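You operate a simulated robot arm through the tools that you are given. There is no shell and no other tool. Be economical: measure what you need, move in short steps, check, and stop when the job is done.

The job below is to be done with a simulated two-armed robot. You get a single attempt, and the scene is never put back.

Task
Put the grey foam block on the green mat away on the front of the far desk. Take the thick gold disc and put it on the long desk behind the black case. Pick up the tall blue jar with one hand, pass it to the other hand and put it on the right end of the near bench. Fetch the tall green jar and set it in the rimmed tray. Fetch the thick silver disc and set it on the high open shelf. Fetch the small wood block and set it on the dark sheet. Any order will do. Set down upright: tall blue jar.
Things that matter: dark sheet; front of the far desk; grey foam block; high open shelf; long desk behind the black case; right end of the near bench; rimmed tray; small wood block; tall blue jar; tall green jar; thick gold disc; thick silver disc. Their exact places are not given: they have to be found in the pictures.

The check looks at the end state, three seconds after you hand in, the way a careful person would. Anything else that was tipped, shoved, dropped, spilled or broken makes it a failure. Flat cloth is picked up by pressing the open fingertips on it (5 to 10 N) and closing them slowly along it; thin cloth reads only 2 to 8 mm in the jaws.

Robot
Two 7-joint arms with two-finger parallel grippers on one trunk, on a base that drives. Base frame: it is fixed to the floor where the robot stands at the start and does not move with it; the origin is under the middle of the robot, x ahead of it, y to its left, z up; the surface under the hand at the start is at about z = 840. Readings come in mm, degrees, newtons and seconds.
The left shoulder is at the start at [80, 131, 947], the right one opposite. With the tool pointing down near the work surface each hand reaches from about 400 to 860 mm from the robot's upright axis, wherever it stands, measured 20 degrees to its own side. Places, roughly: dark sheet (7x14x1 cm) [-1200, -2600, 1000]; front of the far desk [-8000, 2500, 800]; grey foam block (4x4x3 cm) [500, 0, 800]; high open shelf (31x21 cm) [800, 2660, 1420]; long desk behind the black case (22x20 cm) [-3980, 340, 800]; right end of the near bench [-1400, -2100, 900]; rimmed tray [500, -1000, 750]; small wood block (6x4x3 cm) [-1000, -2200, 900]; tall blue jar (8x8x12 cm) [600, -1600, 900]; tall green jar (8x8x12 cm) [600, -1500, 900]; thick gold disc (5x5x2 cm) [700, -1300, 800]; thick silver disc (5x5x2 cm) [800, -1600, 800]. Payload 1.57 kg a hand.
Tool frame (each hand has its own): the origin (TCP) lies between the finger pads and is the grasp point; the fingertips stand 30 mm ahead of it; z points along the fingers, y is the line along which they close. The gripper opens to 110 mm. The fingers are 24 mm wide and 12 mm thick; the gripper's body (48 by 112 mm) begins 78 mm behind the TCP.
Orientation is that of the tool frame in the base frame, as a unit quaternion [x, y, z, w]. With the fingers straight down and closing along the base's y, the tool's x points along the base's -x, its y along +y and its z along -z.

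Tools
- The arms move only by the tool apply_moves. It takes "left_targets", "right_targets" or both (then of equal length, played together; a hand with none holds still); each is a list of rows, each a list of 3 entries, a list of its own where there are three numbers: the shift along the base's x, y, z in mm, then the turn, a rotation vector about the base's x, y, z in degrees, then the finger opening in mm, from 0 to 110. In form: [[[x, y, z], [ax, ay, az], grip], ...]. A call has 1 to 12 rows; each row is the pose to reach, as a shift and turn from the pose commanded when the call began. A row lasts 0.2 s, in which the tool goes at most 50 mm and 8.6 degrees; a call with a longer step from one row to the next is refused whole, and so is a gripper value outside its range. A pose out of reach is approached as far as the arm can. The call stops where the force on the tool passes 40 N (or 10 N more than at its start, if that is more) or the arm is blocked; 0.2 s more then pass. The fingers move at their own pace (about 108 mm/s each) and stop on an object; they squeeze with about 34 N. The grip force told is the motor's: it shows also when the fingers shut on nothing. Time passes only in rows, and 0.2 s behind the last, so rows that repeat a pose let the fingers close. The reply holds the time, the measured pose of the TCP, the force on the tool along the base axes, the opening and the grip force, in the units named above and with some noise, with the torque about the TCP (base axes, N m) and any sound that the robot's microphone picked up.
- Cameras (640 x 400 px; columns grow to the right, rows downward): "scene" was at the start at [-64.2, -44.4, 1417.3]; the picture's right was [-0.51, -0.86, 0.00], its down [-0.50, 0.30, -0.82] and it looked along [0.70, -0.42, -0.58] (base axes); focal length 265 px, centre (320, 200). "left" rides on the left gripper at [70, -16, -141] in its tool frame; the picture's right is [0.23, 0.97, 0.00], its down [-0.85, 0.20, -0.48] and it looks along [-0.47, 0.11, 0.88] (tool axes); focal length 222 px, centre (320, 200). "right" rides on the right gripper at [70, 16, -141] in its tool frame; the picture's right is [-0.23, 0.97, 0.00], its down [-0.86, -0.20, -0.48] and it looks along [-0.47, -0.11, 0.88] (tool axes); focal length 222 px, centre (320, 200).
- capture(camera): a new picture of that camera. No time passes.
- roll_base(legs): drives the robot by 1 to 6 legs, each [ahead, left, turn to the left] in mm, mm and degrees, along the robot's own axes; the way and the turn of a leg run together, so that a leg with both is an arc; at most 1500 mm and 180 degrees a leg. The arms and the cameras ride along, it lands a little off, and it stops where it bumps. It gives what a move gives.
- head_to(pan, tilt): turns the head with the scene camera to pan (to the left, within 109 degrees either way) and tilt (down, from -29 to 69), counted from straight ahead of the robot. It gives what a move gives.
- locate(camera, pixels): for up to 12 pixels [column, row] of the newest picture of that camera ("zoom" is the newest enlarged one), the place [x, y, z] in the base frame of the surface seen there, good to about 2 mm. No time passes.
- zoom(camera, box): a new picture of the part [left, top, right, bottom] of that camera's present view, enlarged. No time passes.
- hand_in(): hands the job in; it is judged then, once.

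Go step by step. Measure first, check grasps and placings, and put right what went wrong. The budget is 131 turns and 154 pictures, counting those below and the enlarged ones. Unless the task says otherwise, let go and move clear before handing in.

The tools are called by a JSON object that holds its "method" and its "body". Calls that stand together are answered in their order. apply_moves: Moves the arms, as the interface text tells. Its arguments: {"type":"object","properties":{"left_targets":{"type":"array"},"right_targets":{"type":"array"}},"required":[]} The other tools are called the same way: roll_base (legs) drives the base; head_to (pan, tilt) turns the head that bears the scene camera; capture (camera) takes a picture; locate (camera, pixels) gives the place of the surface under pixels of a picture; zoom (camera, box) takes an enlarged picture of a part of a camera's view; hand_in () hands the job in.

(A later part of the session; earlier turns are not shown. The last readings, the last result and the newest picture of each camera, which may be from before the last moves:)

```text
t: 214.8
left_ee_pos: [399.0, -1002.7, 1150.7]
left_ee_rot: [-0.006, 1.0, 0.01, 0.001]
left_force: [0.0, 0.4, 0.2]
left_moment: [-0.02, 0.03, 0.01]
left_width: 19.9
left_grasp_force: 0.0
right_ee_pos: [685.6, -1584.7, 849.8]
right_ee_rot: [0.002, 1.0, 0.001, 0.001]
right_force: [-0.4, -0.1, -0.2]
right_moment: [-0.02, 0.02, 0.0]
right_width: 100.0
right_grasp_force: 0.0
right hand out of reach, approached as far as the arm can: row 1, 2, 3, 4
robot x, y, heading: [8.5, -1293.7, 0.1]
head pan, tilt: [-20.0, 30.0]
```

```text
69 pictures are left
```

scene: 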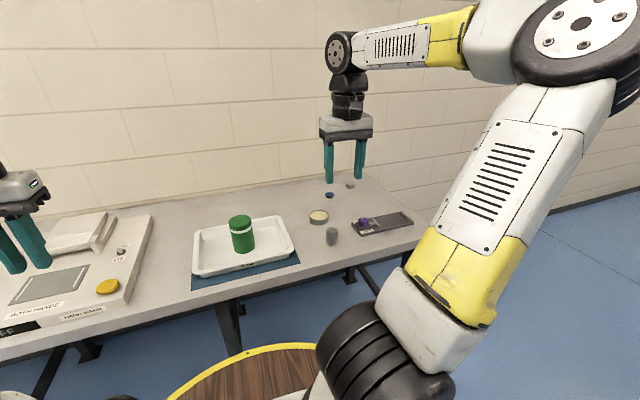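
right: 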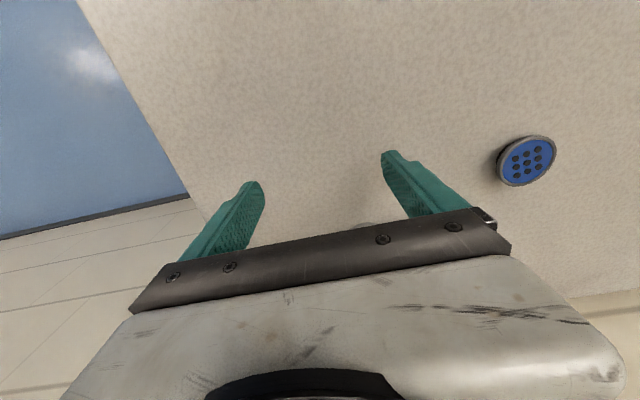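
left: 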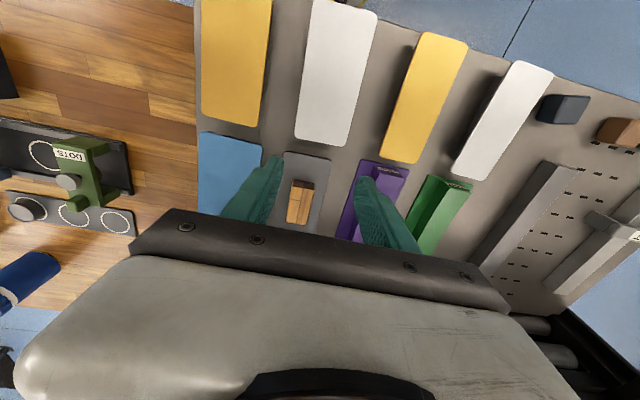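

The limit is inward; the disc should lie more to the hand's right. Raise, turn the base 14° left, and retry.

{"method": "apply_moves", "body": {"right_targets": [[[-5, 0, 45], [0, 0, 0], 100], [[-10, 0, 90], [0, 0, 0], 100], [[-15, 0, 130], [0, 0, 0], 100]]}}

{"method": "roll_base", "body": {"legs": [[0, 0, 14]]}}

{"method": "apply_moves", "body": {"right_targets": [[[10, -40, 0], [0, 0, 0], 100], [[20, -80, 0], [0, 0, 0], 100], [[30, -120, 0], [0, 0, 0], 100], [[40, -140, 0], [0, 0, 0], 100]]}}

{"method": "capture", "body": {"camera": "right"}}

```text
t: 215.6
left_ee_pos: [400.6, -1001.9, 1151.6]
left_ee_rot: [-0.006, 1.0, 0.011, 0.0]
left_force: [0.3, -0.2, -0.2]
left_moment: [0.01, 0.04, 0.01]
left_width: 20.0
left_grasp_force: 0.1
right_ee_pos: [672.4, -1586.7, 977.4]
right_ee_rot: [0.001, 1.0, 0.0, 0.0]
right_force: [0.1, 0.1, -0.7]
right_moment: [0.02, 0.02, 0.0]
right_width: 100.0
right_grasp_force: 0.0
robot x, y, heading: [7.1, -1288.4, -0.0]
head pan, tilt: [-20.0, 30.0]
```

```text
t: 216.8
left_ee_pos: [316.8, -914.4, 1151.7]
left_ee_rot: [-0.131, 0.991, 0.011, -0.002]
left_force: [0.0, -0.2, 0.3]
left_moment: [0.04, 0.0, 0.01]
left_width: 20.1
left_grasp_force: 0.0
right_ee_pos: [723.3, -1413.2, 977.2]
right_ee_rot: [-0.123, 0.992, 0.001, 0.001]
right_force: [0.0, 0.2, -0.2]
right_moment: [0.0, -0.02, -0.01]
right_width: 100.2
right_grasp_force: 0.0
robot x, y, heading: [7.9, -1292.8, 14.2]
head pan, tilt: [-20.0, 30.0]
```

```text
t: 217.8
left_ee_pos: [316.3, -915.3, 1149.6]
left_ee_rot: [-0.131, 0.991, 0.01, -0.002]
left_force: [-0.6, -0.3, -0.4]
left_moment: [-0.04, 0.0, 0.01]
left_width: 20.1
left_grasp_force: 0.1
right_ee_pos: [763.0, -1555.2, 978.4]
right_ee_rot: [-0.122, 0.992, 0.0, 0.001]
right_force: [0.1, 0.1, -0.2]
right_moment: [-0.01, 0.0, 0.0]
right_width: 99.7
right_grasp_force: 0.0
robot x, y, heading: [9.3, -1290.9, 14.2]
head pan, tilt: [-20.0, 30.0]
```

```text
68 pictures are left
```

right: 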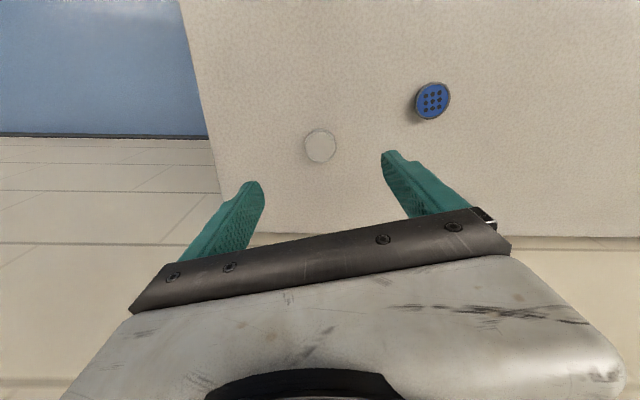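

Reachable now. Locate the disc precisely.

{"method": "locate", "body": {"camera": "right", "pixels": [[321, 145], [307, 145], [335, 145], [321, 131], [321, 159]]}}

```text
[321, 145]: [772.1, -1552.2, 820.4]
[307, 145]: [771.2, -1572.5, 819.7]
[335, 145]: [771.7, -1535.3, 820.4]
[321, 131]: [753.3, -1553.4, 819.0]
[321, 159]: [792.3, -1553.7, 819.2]
```

{"method": "apply_moves", "body": {"right_targets": [[[4, 2, -45], [0, 0, 0], 90], [[9, 2, -90], [0, 0, 0], 90], [[9, 2, -130], [0, 0, 0], 90], [[9, 2, -143], [0, 0, 0], 90]]}}

{"method": "capture", "body": {"camera": "right"}}

```text
t: 218.8
left_ee_pos: [317.1, -914.3, 1151.0]
left_ee_rot: [-0.131, 0.991, 0.011, -0.002]
left_force: [0.7, 0.0, -1.0]
left_moment: [0.01, -0.02, -0.03]
left_width: 20.0
left_grasp_force: 0.1
right_ee_pos: [772.3, -1551.7, 832.7]
right_ee_rot: [-0.123, 0.992, 0.0, 0.001]
right_force: [0.5, -0.6, -0.3]
right_moment: [0.0, -0.03, 0.01]
right_width: 89.8
right_grasp_force: 0.1
robot x, y, heading: [3.8, -1291.6, 14.0]
head pan, tilt: [-20.0, 30.0]
```

```text
67 pictures are left
```

right: 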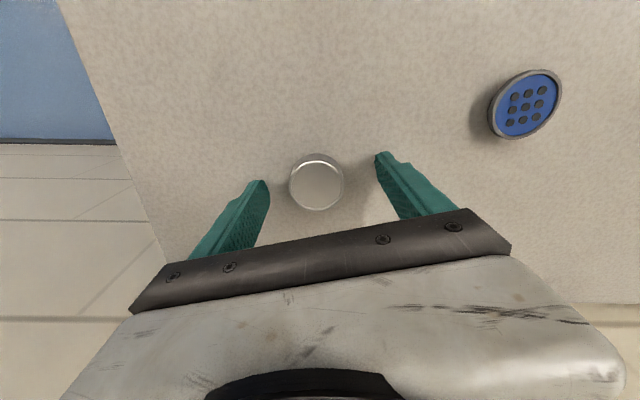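

Centred. Close and lift.

{"method": "apply_moves", "body": {"right_targets": [[[0, 0, 1], [0, 0, 0], 55], [[0, 0, 1], [0, 0, 0], 30], [[0, 0, 1], [0, 0, 0], 25], [[0, 0, 1], [0, 0, 0], 25], [[0, 0, 30], [0, 0, 0], 25], [[0, 0, 70], [0, 0, 0], 25], [[-20, 0, 110], [0, 0, 0], 25], [[-45, 0, 150], [0, 0, 0], 25], [[-70, 0, 190], [0, 0, 0], 25], [[-100, 0, 225], [0, 0, 0], 25], [[-135, 0, 255], [0, 0, 0], 25], [[-170, 0, 280], [0, 0, 0], 25]]}}

{"method": "capture", "body": {"camera": "right"}}

```text
t: 221.4
left_ee_pos: [315.9, -913.9, 1151.3]
left_ee_rot: [-0.13, 0.991, 0.011, -0.001]
left_force: [1.3, -0.3, 0.7]
left_moment: [0.03, 0.01, 0.01]
left_width: 20.0
left_grasp_force: 0.1
right_ee_pos: [600.7, -1550.1, 1113.0]
right_ee_rot: [-0.122, 0.992, 0.0, -0.001]
right_force: [0.4, -0.1, -1.1]
right_moment: [0.01, 0.02, -0.01]
right_width: 42.3
right_grasp_force: 34.2
robot x, y, heading: [3.7, -1286.8, 14.0]
head pan, tilt: [-20.0, 30.0]
```

```text
66 pictures are left
```

right: 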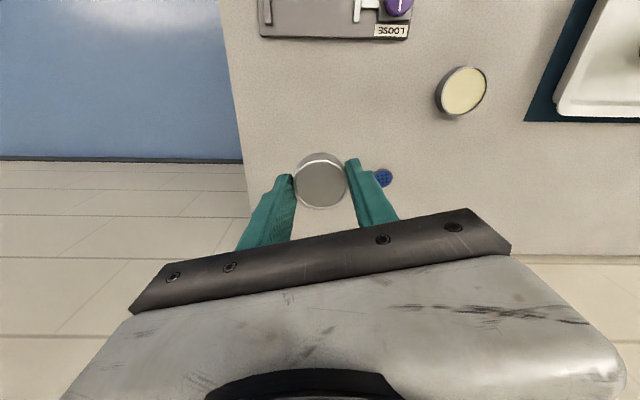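

Silver disc held. Now back off, straighten and travel left (+y) to look at the high shelf.

{"method": "roll_base", "body": {"legs": [[-300, 0, -14], [0, 1500, 0], [0, 1400, 0]]}}

{"method": "head_to", "body": {"pan": 45, "tilt": 5}}

{"method": "capture", "body": {"camera": "scene"}}

```text
t: 237.0
left_ee_pos: [48.7, 1866.8, 1152.8]
left_ee_rot: [-0.015, 1.0, 0.012, -0.001]
left_force: [0.3, -0.4, -0.2]
left_moment: [0.01, -0.02, 0.0]
left_width: 20.1
left_grasp_force: 0.0
right_ee_pos: [179.7, 1182.6, 1114.1]
right_ee_rot: [-0.008, 1.0, 0.0, -0.001]
right_force: [-0.4, -0.5, -1.2]
right_moment: [0.01, 0.01, 0.02]
right_width: 42.7
right_grasp_force: 34.1
robot x, y, heading: [-337.6, 1573.4, 0.9]
head pan, tilt: [-20.0, 30.0]
```

```text
t: 238.4
left_ee_pos: [49.5, 1868.4, 1150.9]
left_ee_rot: [-0.016, 1.0, 0.011, 0.0]
left_force: [0.8, -0.1, 0.3]
left_moment: [0.0, 0.0, 0.01]
left_width: 20.4
left_grasp_force: 0.0
right_ee_pos: [179.9, 1180.7, 1114.4]
right_ee_rot: [-0.007, 1.0, 0.0, -0.001]
right_force: [0.1, 0.1, -1.2]
right_moment: [-0.02, 0.01, -0.04]
right_width: 42.1
right_grasp_force: 33.9
robot x, y, heading: [-335.5, 1569.2, 0.8]
head pan, tilt: [45.0, 5.0]
```

```text
65 pictures are left
```

scene: 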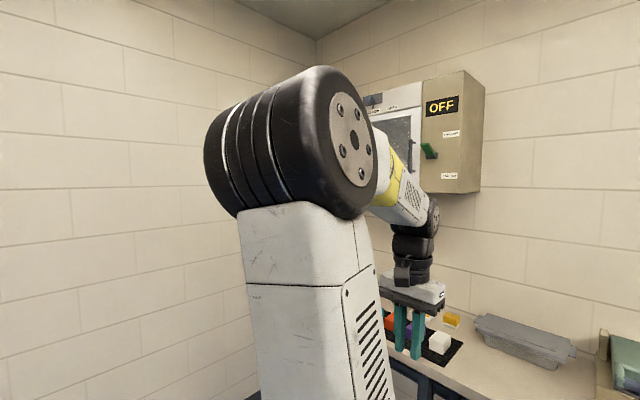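

The left arm hides it. Turn the base left 50° and look straight.

{"method": "roll_base", "body": {"legs": [[0, 0, 50]]}}

{"method": "head_to", "body": {"pan": -5, "tilt": 8}}

{"method": "capture", "body": {"camera": "scene"}}

```text
t: 241.1
left_ee_pos: [-317.4, 2057.5, 1150.8]
left_ee_rot: [-0.436, 0.9, 0.011, -0.005]
left_force: [-0.8, -0.1, -0.1]
left_moment: [-0.05, -0.01, -0.02]
left_width: 20.0
left_grasp_force: 0.1
right_ee_pos: [293.5, 1718.0, 1113.8]
right_ee_rot: [-0.429, 0.903, 0.0, 0.0]
right_force: [-0.4, 0.7, -1.4]
right_moment: [-0.02, 0.02, 0.06]
right_width: 42.3
right_grasp_force: 34.2
robot x, y, heading: [-336.2, 1574.8, 51.0]
head pan, tilt: [45.0, 5.0]
```

```text
t: 242.2
left_ee_pos: [-315.8, 2057.8, 1151.3]
left_ee_rot: [-0.436, 0.9, 0.01, -0.005]
left_force: [-0.1, -0.5, -0.1]
left_moment: [0.02, -0.03, -0.03]
left_width: 20.0
left_grasp_force: 0.1
right_ee_pos: [293.4, 1718.4, 1113.5]
right_ee_rot: [-0.428, 0.904, 0.0, -0.001]
right_force: [-0.3, 0.7, -0.9]
right_moment: [-0.01, -0.03, 0.02]
right_width: 42.1
right_grasp_force: 34.2
robot x, y, heading: [-337.5, 1572.4, 51.3]
head pan, tilt: [-5.0, 8.0]
```

```text
64 pictures are left
```

scene: 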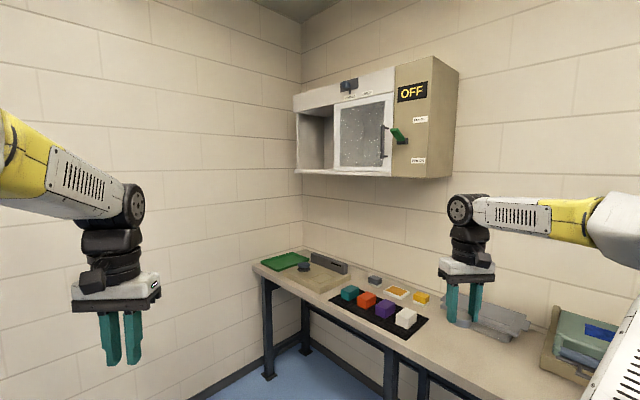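

The cabinet's open bay is at (315,135) beside a frosted door. Zoom and measure.

{"method": "zoom", "body": {"camera": "scene", "box": [270, 50, 470, 200]}}

{"method": "locate", "body": {"camera": "scene", "pixels": [[297, 112], [298, 168], [330, 108], [331, 165], [315, 166], [312, 140], [325, 140], [315, 158], [392, 95], [391, 172], [322, 163], [304, 160]]}}

```text
2.67 times, centred on (370, 125) of scene
```

zoom: 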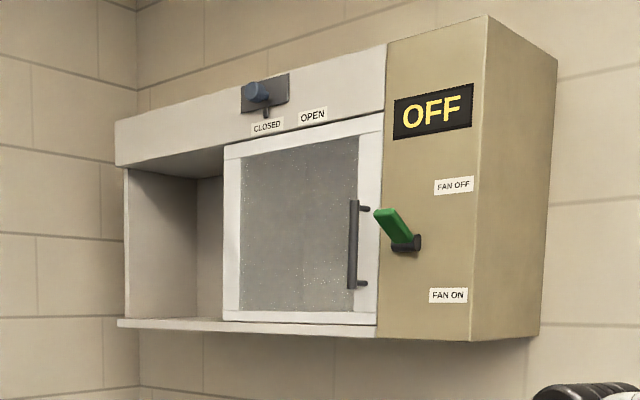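

```text
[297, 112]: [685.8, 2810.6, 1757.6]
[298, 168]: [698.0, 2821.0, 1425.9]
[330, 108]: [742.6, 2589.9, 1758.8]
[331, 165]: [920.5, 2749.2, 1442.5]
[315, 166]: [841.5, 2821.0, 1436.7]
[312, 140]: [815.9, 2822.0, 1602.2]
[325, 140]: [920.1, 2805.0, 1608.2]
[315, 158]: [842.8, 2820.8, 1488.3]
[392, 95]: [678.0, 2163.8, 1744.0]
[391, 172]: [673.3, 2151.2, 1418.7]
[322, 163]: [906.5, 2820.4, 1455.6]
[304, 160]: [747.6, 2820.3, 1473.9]
```

The bay is y≈2545–2821, x 690–905, floor z≈1428, with a header at ≈1700: a vertical hand can't enter, so the disc must be held by a horizontal hand. I'll hand it from the right (vertical) to the left (horizontal). First square up to heading 0 and turn the left hand.

{"method": "locate", "body": {"camera": "zoom", "pixels": [[222, 250], [232, 250], [210, 318], [150, 322], [120, 326], [225, 322], [170, 175], [215, 180]]}}

{"method": "roll_base", "body": {"legs": [[0, 0, -51.3]]}}

{"method": "apply_moves", "body": {"left_targets": [[[5, 0, 0], [0, 0, 8.2], 40], [[10, 0, 0], [0, 0, 16.4], 60], [[15, 0, 0], [0, 0, 24.6], 80], [[20, 0, 0], [0, 0, 32.8], 90], [[25, 0, 0], [0, 0, 41], 90], [[30, 0, 0], [0, 0, 49.2], 90], [[35, 0, 0], [0, 0, 57.4], 90], [[40, 0, 0], [0, 0, 65.6], 90], [[45, 0, 0], [0, 0, 73.8], 90], [[50, 0, 0], [0, 0, 82], 90], [[55, 0, 0], [0, 0, 90], 90]]}}

```text
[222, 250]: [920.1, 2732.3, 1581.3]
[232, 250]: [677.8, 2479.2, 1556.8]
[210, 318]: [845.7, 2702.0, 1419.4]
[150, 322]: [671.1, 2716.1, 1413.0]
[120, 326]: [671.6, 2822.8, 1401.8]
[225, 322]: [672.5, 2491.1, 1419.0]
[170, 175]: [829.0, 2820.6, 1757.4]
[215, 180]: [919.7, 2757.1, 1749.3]
```

```text
t: 244.9
left_ee_pos: [55.1, 1858.5, 1151.2]
left_ee_rot: [-0.003, 1.0, 0.011, -0.001]
left_force: [0.2, -0.5, 0.4]
left_moment: [0.02, 0.01, -0.01]
left_width: 20.3
left_grasp_force: 0.1
right_ee_pos: [170.6, 1169.1, 1114.3]
right_ee_rot: [0.005, 1.0, 0.0, 0.0]
right_force: [1.4, 0.1, -0.4]
right_moment: [-0.01, -0.03, 0.0]
right_width: 42.3
right_grasp_force: 33.7
robot x, y, heading: [-337.1, 1574.8, -0.4]
head pan, tilt: [-5.0, 8.0]
```

```text
t: 247.3
left_ee_pos: [109.9, 1858.4, 1150.0]
left_ee_rot: [0.71, -0.704, -0.008, 0.008]
left_force: [0.2, 0.1, 0.3]
left_moment: [-0.01, 0.0, 0.02]
left_width: 89.8
left_grasp_force: 0.1
right_ee_pos: [169.7, 1169.3, 1114.1]
right_ee_rot: [0.005, 1.0, 0.001, 0.0]
right_force: [0.0, 0.1, -0.2]
right_moment: [0.0, 0.01, -0.01]
right_width: 42.1
right_grasp_force: 34.3
robot x, y, heading: [-342.4, 1570.9, -0.4]
head pan, tilt: [-5.0, 8.0]
```

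Shelf floor is z 1419, bay y 2485–2821, front x 672. Now tilt the left hand to horizontal and bring the right to the meeting place.

{"method": "apply_moves", "body": {"left_targets": [[[0, 0, 0], [-8.2, 0, 0], 90], [[0, 0, 0], [-16.4, 0, 0], 90], [[0, 0, 0], [-24.6, 0, 0], 90], [[0, 0, 0], [-32.8, 0, 0], 90], [[0, 0, 0], [-41, 0, 0], 90], [[0, 0, 0], [-49.2, 0, 0], 90], [[0, 0, 0], [-57.4, 0, 0], 90], [[0, 0, 0], [-65.6, 0, 0], 90], [[0, 0, 0], [-73.8, 0, 0], 90], [[0, 0, 0], [-82, 0, 0], 90], [[0, 0, 0], [-90, 0, 0], 90]], "right_targets": [[[-2, 25, 0], [0, 0, 0], 25], [[-4, 50, 0], [0, 0, 0], 25], [[-6, 75, 0], [0, 0, 0], 25], [[-8, 100, 0], [0, 0, 0], 25], [[-10, 125, 0], [0, 0, 0], 25], [[-12, 150, 0], [0, 0, 0], 25], [[-14, 175, 0], [0, 0, 0], 25], [[-16, 200, 0], [0, 0, 0], 25], [[-18, 225, 0], [0, 0, 0], 25], [[-20, 240, 0], [0, 0, 0], 25], [[-20, 240, 0], [0, 0, 0], 25]]}}

{"method": "head_to", "body": {"pan": 0, "tilt": 35}}

{"method": "capture", "body": {"camera": "scene"}}

```text
t: 249.7
left_ee_pos: [110.1, 1858.8, 1152.0]
left_ee_rot: [0.496, -0.503, 0.494, 0.507]
left_force: [-0.1, -0.7, 1.1]
left_moment: [0.02, 0.02, -0.07]
left_width: 89.9
left_grasp_force: 0.1
right_ee_pos: [150.8, 1410.0, 1113.4]
right_ee_rot: [0.005, 1.0, 0.0, 0.001]
right_force: [0.4, 0.0, -0.6]
right_moment: [0.02, 0.01, 0.01]
right_width: 42.5
right_grasp_force: 33.8
robot x, y, heading: [-339.6, 1572.6, -0.7]
head pan, tilt: [-5.0, 8.0]
```

```text
t: 250.7
left_ee_pos: [110.8, 1858.6, 1151.6]
left_ee_rot: [0.497, -0.504, 0.493, 0.507]
left_force: [-0.3, -0.7, 0.2]
left_moment: [0.02, 0.01, -0.04]
left_width: 90.0
left_grasp_force: 0.0
right_ee_pos: [149.5, 1409.6, 1113.4]
right_ee_rot: [0.005, 1.0, 0.0, 0.001]
right_force: [0.3, 0.2, -0.8]
right_moment: [-0.02, -0.02, 0.02]
right_width: 42.4
right_grasp_force: 34.4
robot x, y, heading: [-339.5, 1570.3, -0.4]
head pan, tilt: [0.0, 35.0]
```

```text
62 pictures are left
```

scene: 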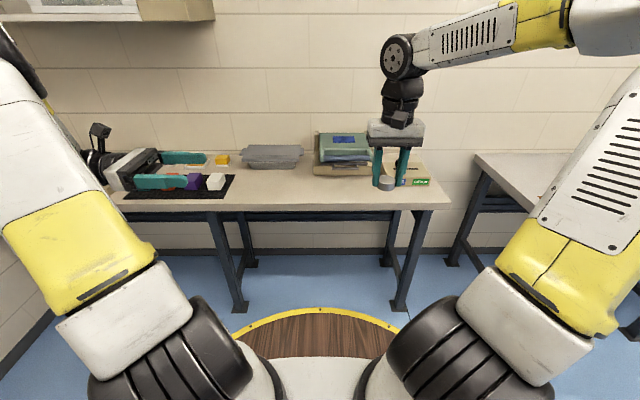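

Disc centre is at about (150,1410,1089). Bring the left to a 130 mm stand-off.

{"method": "apply_moves", "body": {"left_targets": [[[5, -40, -8], [0, 0, 0], 90], [[10, -80, -16], [0, 0, 0], 90], [[15, -120, -24], [0, 0, 0], 90], [[20, -160, -32], [0, 0, 0], 90], [[25, -200, -40], [0, 0, 0], 90], [[30, -240, -48], [0, 0, 0], 90], [[35, -280, -56], [0, 0, 0], 90], [[39, -318, -60], [0, 0, 0], 90]]}}

{"method": "capture", "body": {"camera": "left"}}

{"method": "zoom", "body": {"camera": "scene", "box": [260, 90, 460, 220]}}

```text
t: 252.4
left_ee_pos: [149.3, 1539.9, 1088.9]
left_ee_rot: [0.496, -0.504, 0.493, 0.506]
left_force: [-0.7, 0.1, -0.6]
left_moment: [-0.03, -0.05, -0.01]
left_width: 90.0
left_grasp_force: 0.1
right_ee_pos: [149.0, 1410.6, 1113.9]
right_ee_rot: [0.005, 1.0, -0.001, 0.0]
right_force: [0.2, -0.4, -1.7]
right_moment: [-0.03, 0.0, -0.01]
right_width: 42.6
right_grasp_force: 34.3
robot x, y, heading: [-335.7, 1573.1, -0.6]
head pan, tilt: [0.0, 35.0]
```

```text
61 pictures are left
```

left: 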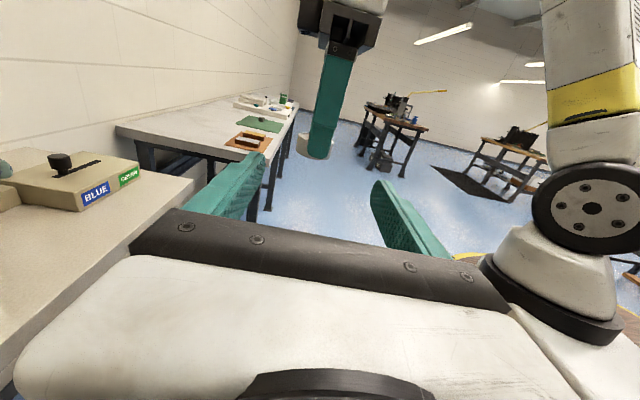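

```text
3.08 times, centred on (360, 155) of scene
```

zoom: 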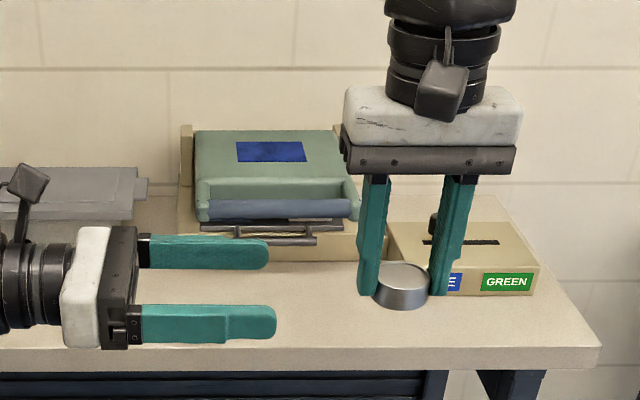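

Aligned. Advance the left 128 mm and check.

{"method": "apply_moves", "body": {"left_targets": [[[0, -40, 1], [0, 0, 0], 90], [[0, -80, 2], [0, 0, 0], 90], [[0, -108, 2], [0, 0, 0], 90], [[0, -128, 2], [0, 0, 0], 90]]}}

{"method": "zoom", "body": {"camera": "scene", "box": [300, 90, 460, 220]}}

{"method": "capture", "body": {"camera": "left"}}

```text
t: 253.4
left_ee_pos: [146.8, 1412.5, 1091.2]
left_ee_rot: [0.496, -0.504, 0.492, 0.507]
left_force: [0.9, 0.1, 1.0]
left_moment: [0.0, 0.01, -0.02]
left_width: 89.8
left_grasp_force: 0.0
right_ee_pos: [150.8, 1410.8, 1113.2]
right_ee_rot: [0.005, 1.0, 0.0, 0.001]
right_force: [0.1, 1.4, -0.7]
right_moment: [-0.02, 0.02, 0.01]
right_width: 42.7
right_grasp_force: 34.3
robot x, y, heading: [-335.2, 1571.6, -0.5]
head pan, tilt: [0.0, 35.0]
```

```text
3.08 times, centred on (380, 155) of scene
```

zoom: 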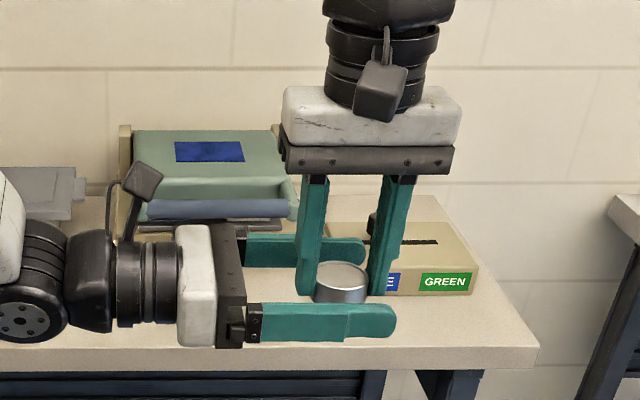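

```text
58 pictures are left
```

left: 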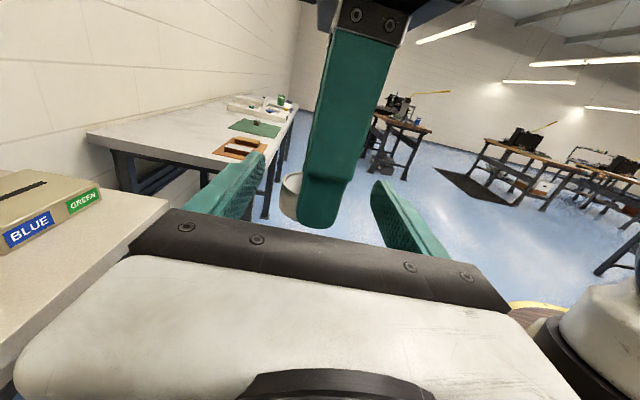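

Good straddle. Shift +3 mm in x and close the left.

{"method": "apply_moves", "body": {"left_targets": [[[2, -2, 0], [0, 0, 0], 65], [[2, -2, 0], [0, 0, 0], 48], [[2, -2, 0], [0, 0, 0], 35], [[2, -2, 0], [0, 0, 0], 25], [[2, -2, 0], [0, 0, 0], 25]]}}

```text
t: 254.7
left_ee_pos: [151.9, 1409.1, 1092.8]
left_ee_rot: [0.498, -0.503, 0.493, 0.506]
left_force: [26.0, -7.7, -6.4]
left_moment: [-0.09, -0.11, -0.1]
left_width: 42.6
left_grasp_force: 34.5
right_ee_pos: [148.0, 1409.9, 1113.1]
right_ee_rot: [0.004, 1.0, -0.001, -0.002]
right_force: [-25.1, 8.1, 5.6]
right_moment: [0.2, 0.58, 0.14]
right_width: 42.0
right_grasp_force: 34.7
robot x, y, heading: [-337.2, 1571.5, -0.7]
head pan, tilt: [0.0, 35.0]
```

Both hold it. Ease left +2 mm in x, open the right to 64 and check.

{"method": "apply_moves", "body": {"left_targets": [[[2, 0, 0], [0, 0, 0], 25], [[2, 0, 0], [0, 0, 0], 25], [[2, 0, 0], [0, 0, 0], 25], [[2, 0, 0], [0, 0, 0], 25], [[2, 0, 0], [0, 0, 0], 25], [[2, 0, 0], [0, 0, 0], 25], [[2, 0, 0], [0, 0, 0], 25]], "right_targets": [[[0, 0, 0], [0, 0, 0], 45], [[0, 0, 0], [0, 0, 0], 58], [[0, 0, 0], [0, 0, 0], 64], [[0, 0, 30], [0, 0, 0], 64], [[0, 0, 75], [0, 0, 0], 64], [[0, 0, 120], [0, 0, 0], 64], [[0, -30, 140], [0, 0, 0], 64]]}}

{"method": "capture", "body": {"camera": "left"}}

{"method": "zoom", "body": {"camera": "scene", "box": [300, 90, 460, 220]}}

```text
t: 256.2
left_ee_pos: [152.8, 1408.1, 1092.8]
left_ee_rot: [0.497, -0.503, 0.492, 0.507]
left_force: [0.5, 0.7, -0.1]
left_moment: [-0.01, -0.04, 0.02]
left_width: 42.5
left_grasp_force: 33.9
right_ee_pos: [150.8, 1379.0, 1255.1]
right_ee_rot: [0.004, 1.0, 0.0, 0.0]
right_force: [0.4, 1.2, -0.7]
right_moment: [0.01, 0.04, -0.01]
right_width: 63.8
right_grasp_force: 0.0
robot x, y, heading: [-340.3, 1569.1, -0.3]
head pan, tilt: [0.0, 35.0]
```

```text
57 pictures are left
```

left: 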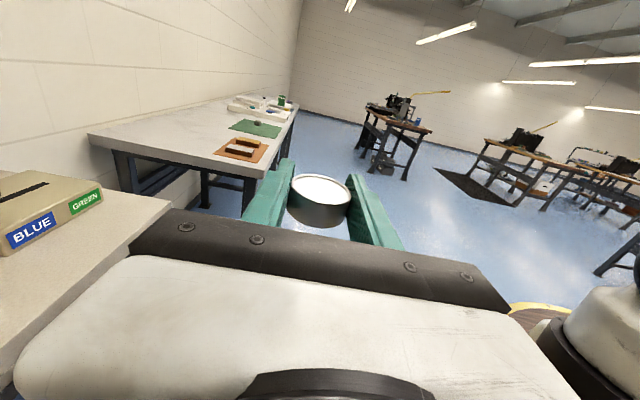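

```text
3.08 times, centred on (380, 155) of scene
```

zoom: 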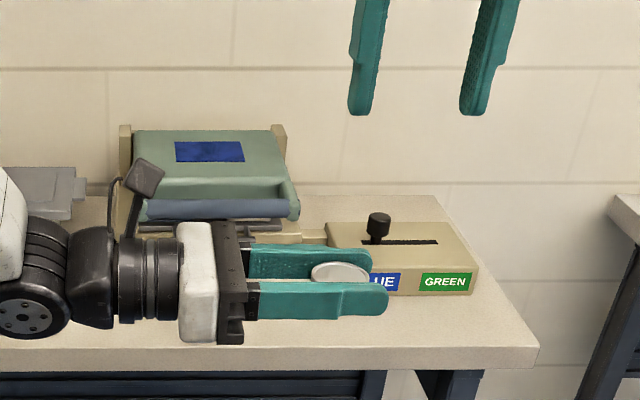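

The disc is flat in the horizontal left hand. Swing the left hand's pointing 60° toward ahead, rising, and clear the right.

{"method": "apply_moves", "body": {"left_targets": [[[-2, 32, 18], [0, 0, 7.5], 25], [[-4, 64, 36], [0, 0, 15], 25], [[-6, 96, 54], [0, 0, 22.5], 25], [[-8, 128, 72], [0, 0, 30], 25], [[-10, 160, 90], [0, 0, 37.5], 25], [[-12, 192, 108], [0, 0, 45], 25], [[-14, 224, 126], [0, 0, 52.5], 25], [[-16, 256, 144], [0, 0, 60], 25]], "right_targets": [[[0, -30, 0], [0, 0, 0], 64], [[0, -60, 0], [0, 0, 0], 64], [[0, -90, 0], [0, 0, 0], 64], [[0, -120, 0], [0, 0, 0], 64], [[0, -150, 0], [0, 0, 0], 64], [[0, -180, 0], [0, 0, 0], 64], [[0, -200, 0], [0, 0, 0], 64], [[0, -200, 0], [0, 0, 0], 64]]}}

{"method": "capture", "body": {"camera": "scene"}}

```text
t: 258.1
left_ee_pos: [169.9, 1681.9, 1264.1]
left_ee_rot: [0.682, -0.189, 0.679, 0.193]
left_force: [0.1, -0.1, -0.8]
left_moment: [-0.02, -0.01, -0.02]
left_width: 42.6
left_grasp_force: 33.6
left hand out of reach, approached as far as the arm can: row 5, 6, 7, 8
right_ee_pos: [150.9, 1180.4, 1254.5]
right_ee_rot: [0.006, 1.0, 0.0, -0.001]
right_force: [0.3, 0.0, -0.3]
right_moment: [0.05, 0.03, 0.02]
right_width: 63.9
right_grasp_force: 0.1
robot x, y, heading: [-338.9, 1571.2, -0.3]
head pan, tilt: [0.0, 35.0]
```

```text
55 pictures are left
```

scene: 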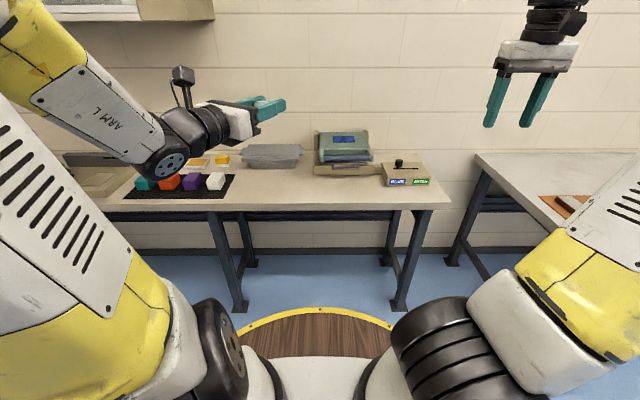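

Now test reach up high here in free space: raise to z≈1450 and extend.

{"method": "apply_moves", "body": {"left_targets": [[[20, 0, 35], [0, 0, 0], 25], [[40, 0, 70], [0, 0, 0], 25], [[60, 0, 105], [0, 0, 0], 25], [[80, 0, 140], [0, 0, 0], 25], [[110, 0, 170], [0, 0, 0], 25], [[145, 0, 190], [0, 0, 0], 25], [[185, 0, 190], [0, 0, 0], 25], [[225, 0, 190], [0, 0, 0], 25]]}}

{"method": "capture", "body": {"camera": "left"}}

```text
t: 259.9
left_ee_pos: [397.2, 1681.1, 1454.4]
left_ee_rot: [0.681, -0.189, 0.68, 0.193]
left_force: [-0.5, 0.4, -0.4]
left_moment: [0.0, 0.01, 0.03]
left_width: 42.6
left_grasp_force: 34.2
right_ee_pos: [148.6, 1181.7, 1253.4]
right_ee_rot: [0.005, 1.0, -0.001, 0.0]
right_force: [0.7, 0.0, -0.3]
right_moment: [-0.03, -0.03, 0.0]
right_width: 63.8
right_grasp_force: 0.1
robot x, y, heading: [-341.5, 1570.1, -0.4]
head pan, tilt: [0.0, 35.0]
```

```text
54 pictures are left
```

left: 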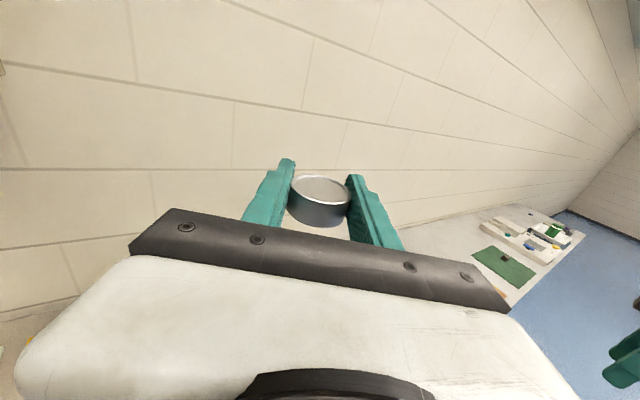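

Reach at height is good. Drive over so the hand faces the bay: to about (−250,2238), turn 25°, then look.

{"method": "roll_base", "body": {"legs": [[90, 668, 0], [0, 0, 25.4]]}}

{"method": "head_to", "body": {"pan": 0, "tilt": 0}}

{"method": "capture", "body": {"camera": "scene"}}

{"method": "capture", "body": {"camera": "left"}}

```text
t: 264.9
left_ee_pos: [371.2, 2652.3, 1454.4]
left_ee_rot: [0.706, -0.034, 0.706, 0.039]
left_force: [0.0, -0.3, -1.1]
left_moment: [0.0, -0.02, 0.0]
left_width: 42.5
left_grasp_force: 34.2
right_ee_pos: [364.3, 2095.1, 1254.8]
right_ee_rot: [-0.216, 0.976, 0.0, 0.0]
right_force: [-0.1, 0.2, -0.1]
right_moment: [-0.03, 0.03, 0.0]
right_width: 64.0
right_grasp_force: 0.1
robot x, y, heading: [-242.7, 2237.7, 25.4]
head pan, tilt: [0.0, 35.0]
```

```text
t: 265.9
left_ee_pos: [372.3, 2652.6, 1453.5]
left_ee_rot: [0.706, -0.033, 0.706, 0.038]
left_force: [-0.6, 0.4, -1.5]
left_moment: [0.03, 0.04, 0.01]
left_width: 42.6
left_grasp_force: 33.8
right_ee_pos: [365.4, 2095.5, 1254.9]
right_ee_rot: [-0.215, 0.977, 0.0, -0.001]
right_force: [0.2, -0.5, 0.4]
right_moment: [-0.02, -0.04, -0.02]
right_width: 64.3
right_grasp_force: 0.1
robot x, y, heading: [-245.5, 2234.4, 25.3]
head pan, tilt: [0.0, 0.0]
```

```text
53 pictures are left
```

scene: 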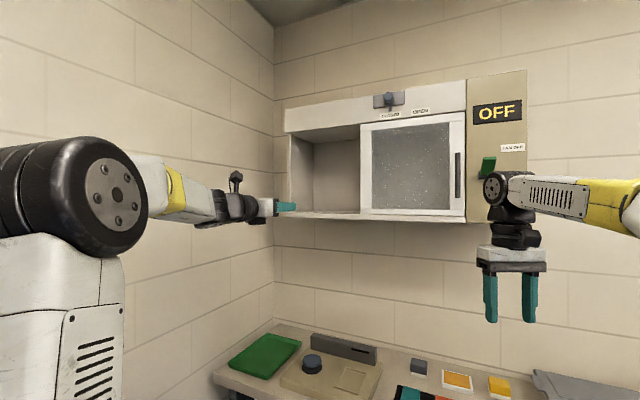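

```text
52 pictures are left
```

left: 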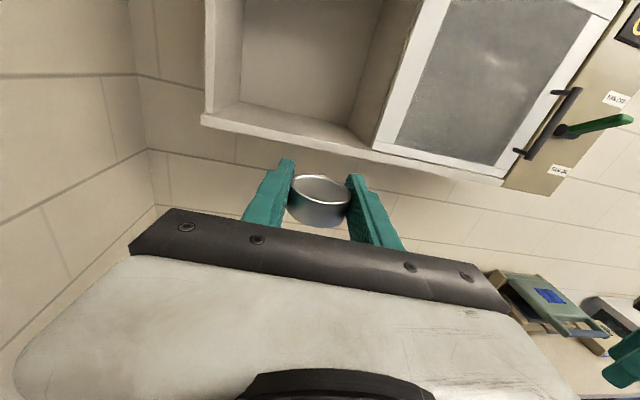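

Measure the bay, left wall and arm, and tuck the right hand back so it won't meet the cabinet.

{"method": "locate", "body": {"camera": "scene", "pixels": [[60, 80], [200, 150], [120, 200], [290, 140], [360, 135], [325, 215], [325, 120], [370, 216], [240, 375], [45, 190]]}}

{"method": "locate", "body": {"camera": "left", "pixels": [[300, 120], [260, 125], [350, 140], [215, 112], [375, 155], [380, 130], [320, 180]]}}

{"method": "apply_moves", "body": {"right_targets": [[[-30, -10, -20], [0, 0, 0], 64], [[-60, -20, -40], [0, 0, 0], 64], [[-90, -30, -60], [0, 0, 0], 64], [[-120, -40, -80], [0, 0, 0], 64], [[-150, -50, -100], [0, 0, 0], 64]]}}

```text
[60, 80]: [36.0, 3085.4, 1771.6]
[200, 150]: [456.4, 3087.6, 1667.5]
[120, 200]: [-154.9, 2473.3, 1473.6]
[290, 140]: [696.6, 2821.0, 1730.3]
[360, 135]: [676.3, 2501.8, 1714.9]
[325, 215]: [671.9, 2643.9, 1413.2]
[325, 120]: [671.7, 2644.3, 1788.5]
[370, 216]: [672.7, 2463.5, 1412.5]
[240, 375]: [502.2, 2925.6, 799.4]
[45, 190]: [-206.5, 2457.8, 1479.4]
```

```text
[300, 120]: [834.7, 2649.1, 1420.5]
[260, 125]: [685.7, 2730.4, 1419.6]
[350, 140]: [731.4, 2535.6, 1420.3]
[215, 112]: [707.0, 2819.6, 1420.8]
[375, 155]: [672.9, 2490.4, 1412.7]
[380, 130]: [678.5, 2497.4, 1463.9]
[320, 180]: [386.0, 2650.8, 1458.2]
```

```text
t: 267.1
left_ee_pos: [370.7, 2653.4, 1454.6]
left_ee_rot: [0.707, -0.033, 0.706, 0.038]
left_force: [-1.3, 0.1, -0.9]
left_moment: [0.02, -0.03, -0.01]
left_width: 42.7
left_grasp_force: 34.2
right_ee_pos: [212.9, 2044.3, 1154.3]
right_ee_rot: [-0.217, 0.976, -0.001, 0.0]
right_force: [-0.2, -0.3, -0.7]
right_moment: [-0.01, 0.02, 0.03]
right_width: 64.1
right_grasp_force: 0.1
robot x, y, heading: [-247.8, 2236.5, 25.2]
head pan, tilt: [0.0, 0.0]
```

Floor of the bay is z 1420; wall at y 3087 is clear. Drive 290 mm along world +x so the hand is just in front of the bay.

{"method": "roll_base", "body": {"legs": [[262, -123, 0]]}}

{"method": "capture", "body": {"camera": "left"}}

{"method": "capture", "body": {"camera": "scene"}}

```text
t: 269.1
left_ee_pos: [658.9, 2649.8, 1453.8]
left_ee_rot: [0.706, -0.033, 0.706, 0.038]
left_force: [-1.2, -0.2, 0.0]
left_moment: [0.03, -0.03, 0.01]
left_width: 42.5
left_grasp_force: 33.2
right_ee_pos: [498.1, 2042.3, 1154.4]
right_ee_rot: [-0.215, 0.977, 0.0, -0.001]
right_force: [0.2, 0.6, 0.9]
right_moment: [-0.01, -0.01, 0.01]
right_width: 63.7
right_grasp_force: 0.1
robot x, y, heading: [44.2, 2235.3, 24.9]
head pan, tilt: [0.0, 0.0]
```

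```text
51 pictures are left
```

left: 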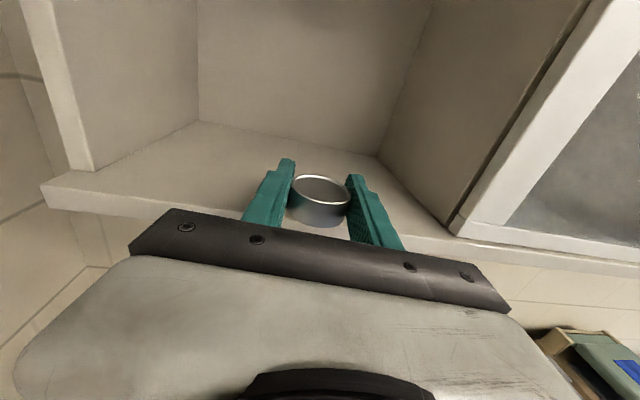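

```text
50 pictures are left
```

scene: 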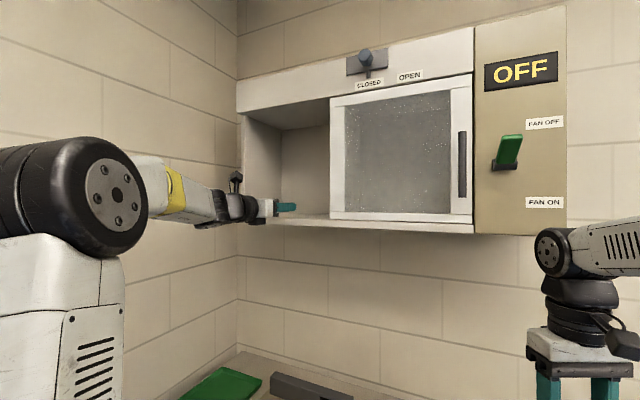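

Advance to x≈738 (the gripper's body then stays just outside the shelf's front edge), then lower.

{"method": "apply_moves", "body": {"left_targets": [[[27, 0, 0], [0, 0, 0], 25], [[54, 0, 0], [0, 0, 0], 25], [[79, 0, 0], [0, 0, 0], 25], [[79, 0, -8], [0, 0, 0], 25]]}}

{"method": "capture", "body": {"camera": "left"}}

{"method": "zoom", "body": {"camera": "scene", "box": [180, 130, 380, 260]}}

```text
t: 270.1
left_ee_pos: [738.4, 2649.1, 1443.4]
left_ee_rot: [0.706, -0.034, 0.706, 0.039]
left_force: [-0.2, -0.7, -1.4]
left_moment: [0.0, 0.01, 0.0]
left_width: 42.6
left_grasp_force: 33.8
right_ee_pos: [499.9, 2042.4, 1155.1]
right_ee_rot: [-0.215, 0.977, 0.0, -0.001]
right_force: [0.2, -0.3, -0.1]
right_moment: [0.01, 0.02, 0.0]
right_width: 64.0
right_grasp_force: 0.0
robot x, y, heading: [44.9, 2236.5, 24.8]
head pan, tilt: [0.0, 0.0]
```

```text
49 pictures are left
```

left: 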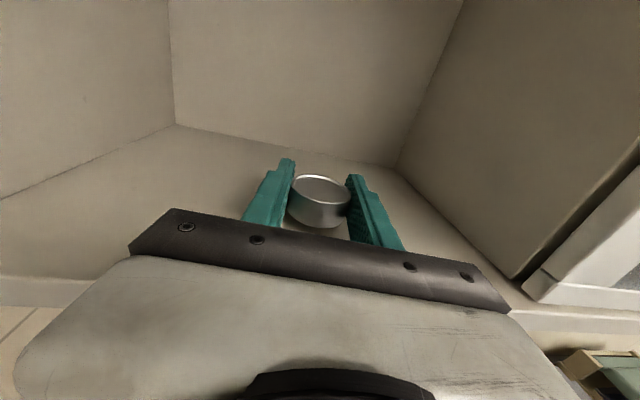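

```text
3.08 times, centred on (280, 195) of scene
```

zoom: 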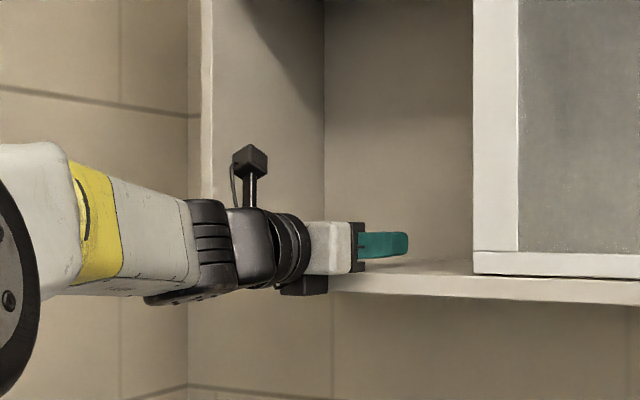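

Lower in small steps, watching force.

{"method": "apply_moves", "body": {"left_targets": [[[0, 0, -3], [0, 0, 0], 25], [[0, 0, -6], [0, 0, 0], 25], [[0, 0, -8], [0, 0, 0], 25], [[0, 0, -10], [0, 0, 0], 25]]}}

{"method": "zoom", "body": {"camera": "scene", "box": [230, 170, 330, 240]}}

```text
t: 271.1
left_ee_pos: [738.4, 2650.7, 1435.5]
left_ee_rot: [0.707, -0.033, 0.706, 0.039]
left_force: [0.2, -0.5, -1.2]
left_moment: [0.03, 0.02, 0.02]
left_width: 43.0
left_grasp_force: 33.9
right_ee_pos: [499.5, 2042.1, 1155.4]
right_ee_rot: [-0.215, 0.977, 0.0, -0.001]
right_force: [-0.6, -1.3, -0.2]
right_moment: [-0.05, 0.0, -0.03]
right_width: 64.2
right_grasp_force: 0.0
robot x, y, heading: [42.2, 2236.7, 25.0]
head pan, tilt: [0.0, 0.0]
```

```text
5.71 times, centred on (280, 205) of scene
```

zoom: 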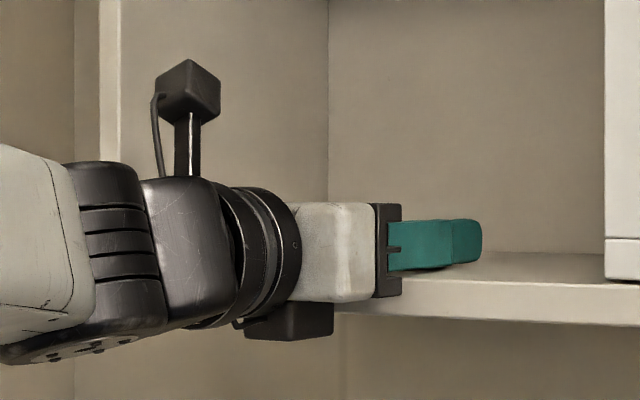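

Still no contact; continue by 1 mm steps.

{"method": "apply_moves", "body": {"left_targets": [[[0, 0, -1], [0, 0, 0], 25], [[0, 0, -2], [0, 0, 0], 25], [[0, 0, -3], [0, 0, 0], 25]]}}

```text
t: 271.9
left_ee_pos: [738.7, 2649.6, 1435.0]
left_ee_rot: [0.706, -0.034, 0.707, 0.038]
left_force: [4.0, 1.3, 11.4]
left_moment: [0.24, -0.02, -0.04]
left_width: 42.4
left_grasp_force: 34.2
right_ee_pos: [499.1, 2041.5, 1154.3]
right_ee_rot: [-0.215, 0.977, 0.0, 0.0]
right_force: [0.5, -0.1, 0.4]
right_moment: [0.02, 0.01, -0.02]
right_width: 64.0
right_grasp_force: 0.1
robot x, y, heading: [39.4, 2235.8, 25.1]
head pan, tilt: [0.0, 0.0]
```

Contact at the expected height. Open and withdraw along −x.

{"method": "apply_moves", "body": {"left_targets": [[[0, 0, 0.5], [0, 0, 0], 45], [[0, 0, 1], [0, 0, 0], 58], [[0, 0, 2], [0, 0, 0], 66], [[0, 0, 4], [0, 0, 0], 66], [[-25, 2, 5], [0, 0, 0], 66], [[-60, 5, 8], [0, 0, 0], 66], [[-100, 8, 10], [0, 0, 0], 66], [[-140, 12, 12], [0, 0, 0], 66]]}}

{"method": "capture", "body": {"camera": "left"}}

{"method": "zoom", "body": {"camera": "scene", "box": [220, 120, 360, 240]}}

```text
t: 273.7
left_ee_pos: [597.8, 2659.4, 1444.8]
left_ee_rot: [0.707, -0.033, 0.706, 0.039]
left_force: [-0.2, 0.1, -0.4]
left_moment: [0.01, -0.02, -0.02]
left_width: 66.0
left_grasp_force: 0.1
right_ee_pos: [500.9, 2042.2, 1156.2]
right_ee_rot: [-0.214, 0.977, 0.0, 0.0]
right_force: [0.4, -0.1, 0.7]
right_moment: [0.02, 0.04, -0.01]
right_width: 64.3
right_grasp_force: 0.1
robot x, y, heading: [43.5, 2236.7, 24.9]
head pan, tilt: [0.0, 0.0]
```

```text
46 pictures are left
```

left: 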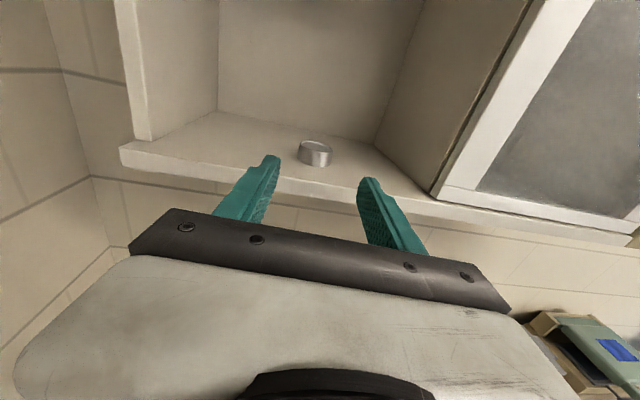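

```text
3.33 times, centred on (290, 180) of scene
```

zoom: 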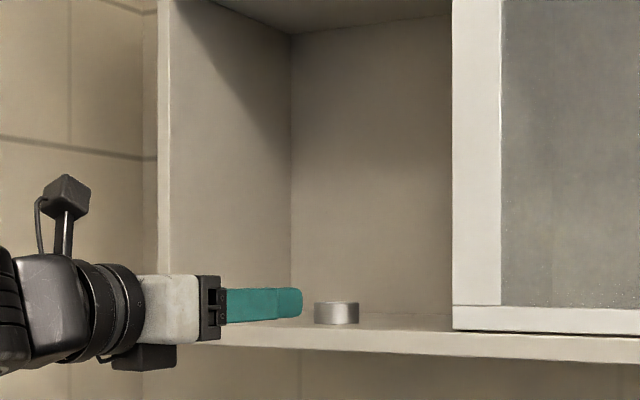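

Silver disc sits on the shelf. Now back out and travel to the grey foam block.

{"method": "roll_base", "body": {"legs": [[-272, 126, 0], [0, 0, -25], [0, -1500, 0], [100, -557, 0]]}}

{"method": "head_to", "body": {"pan": -10, "tilt": 42}}

{"method": "capture", "body": {"camera": "scene"}}

{"method": "capture", "body": {"camera": "right"}}

```text
t: 287.0
left_ee_pos: [514.0, 305.7, 1444.3]
left_ee_rot: [0.682, -0.186, 0.681, 0.19]
left_force: [-0.3, 0.7, -0.1]
left_moment: [0.01, 0.02, 0.0]
left_width: 66.0
left_grasp_force: 0.0
right_ee_pos: [163.7, -214.3, 1155.8]
right_ee_rot: [0.002, 1.0, 0.001, -0.001]
right_force: [0.8, 0.0, -1.0]
right_moment: [-0.02, 0.0, 0.0]
right_width: 64.0
right_grasp_force: 0.1
robot x, y, heading: [-167.6, 153.1, -0.2]
head pan, tilt: [0.0, 0.0]
```

```text
t: 288.1
left_ee_pos: [513.5, 304.2, 1444.0]
left_ee_rot: [0.682, -0.186, 0.681, 0.191]
left_force: [-0.1, -0.3, -0.8]
left_moment: [-0.01, -0.01, -0.01]
left_width: 66.1
left_grasp_force: 0.0
right_ee_pos: [163.3, -214.8, 1155.4]
right_ee_rot: [0.001, 1.0, 0.0, 0.0]
right_force: [-0.3, 0.7, 0.7]
right_moment: [0.02, 0.01, -0.01]
right_width: 63.9
right_grasp_force: 0.0
robot x, y, heading: [-166.9, 154.3, -0.2]
head pan, tilt: [-10.0, 42.0]
```

```text
44 pictures are left
```

scene: 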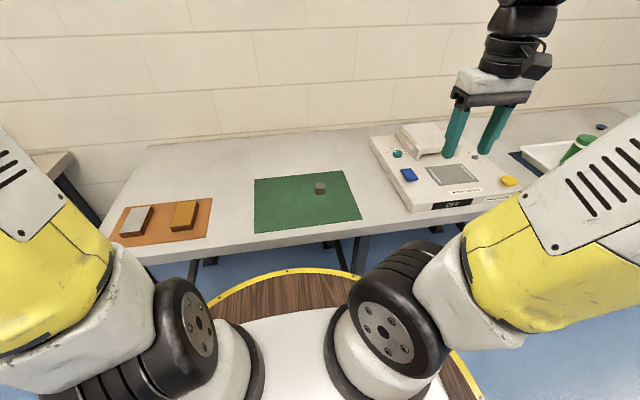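

```text
43 pictures are left
```

right: 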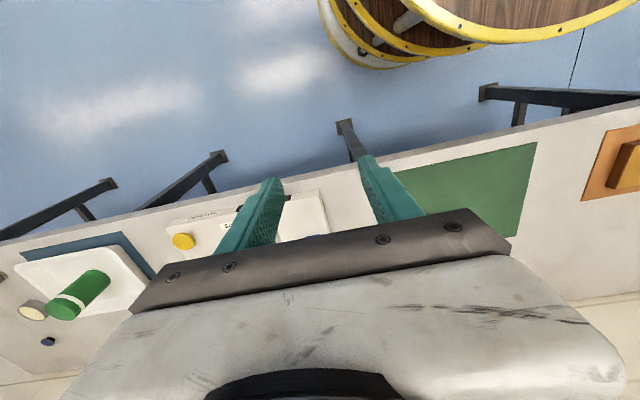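

Move base ahead 130, left 90, then bring the right hand over the block.

{"method": "roll_base", "body": {"legs": [[130, 90, 0]]}}

{"method": "apply_moves", "body": {"right_targets": [[[35, 28, -15], [0, 0, 0], 90], [[70, 56, -30], [0, 0, 0], 90], [[105, 84, -45], [0, 0, 0], 90], [[140, 112, -60], [0, 0, 0], 90], [[180, 137, -75], [0, 0, 0], 90], [[180, 137, -115], [0, 0, 0], 90]]}}

{"method": "capture", "body": {"camera": "right"}}

```text
t: 289.5
left_ee_pos: [641.4, 395.6, 1445.4]
left_ee_rot: [0.683, -0.185, 0.681, 0.19]
left_force: [-1.1, -0.2, 0.4]
left_moment: [-0.01, 0.05, 0.02]
left_width: 65.9
left_grasp_force: 0.0
right_ee_pos: [292.0, -123.7, 1154.5]
right_ee_rot: [0.0, 1.0, 0.0, -0.001]
right_force: [-0.2, 0.6, -0.8]
right_moment: [0.05, -0.02, 0.0]
right_width: 64.0
right_grasp_force: 0.1
robot x, y, heading: [-43.4, 244.8, 0.3]
head pan, tilt: [-10.0, 42.0]
```

```text
t: 290.9
left_ee_pos: [640.2, 396.0, 1444.9]
left_ee_rot: [0.683, -0.185, 0.681, 0.189]
left_force: [-1.5, 0.3, -0.4]
left_moment: [0.0, 0.01, -0.01]
left_width: 66.1
left_grasp_force: 0.1
right_ee_pos: [471.2, 13.3, 1037.9]
right_ee_rot: [0.0, 1.0, -0.001, 0.0]
right_force: [-0.3, 0.1, -0.2]
right_moment: [-0.05, -0.01, -0.02]
right_width: 90.1
right_grasp_force: 0.0
robot x, y, heading: [-40.5, 242.9, 0.1]
head pan, tilt: [-10.0, 42.0]
```

```text
42 pictures are left
```

right: 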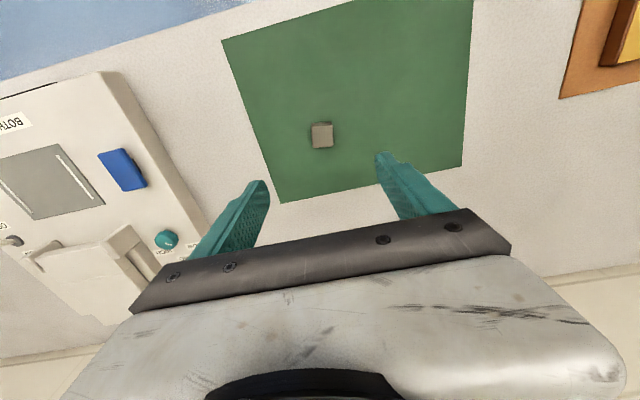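

{"method": "zoom", "body": {"camera": "right", "box": [290, 105, 354, 165]}}

{"method": "locate", "body": {"camera": "zoom", "pixels": [[320, 200], [230, 200], [420, 200], [320, 120], [320, 280], [200, 330]]}}

```text
6.67 times, centred on (322, 135) of right
```

zoom: 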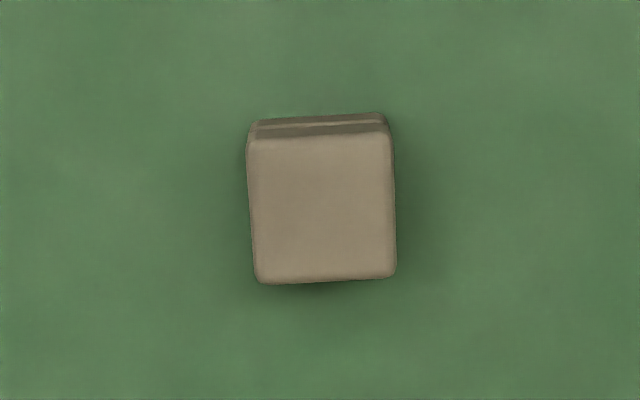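

```text
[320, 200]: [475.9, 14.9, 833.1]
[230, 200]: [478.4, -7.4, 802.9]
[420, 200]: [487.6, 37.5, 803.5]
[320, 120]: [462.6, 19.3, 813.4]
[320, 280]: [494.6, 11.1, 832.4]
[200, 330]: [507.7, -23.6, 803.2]
```

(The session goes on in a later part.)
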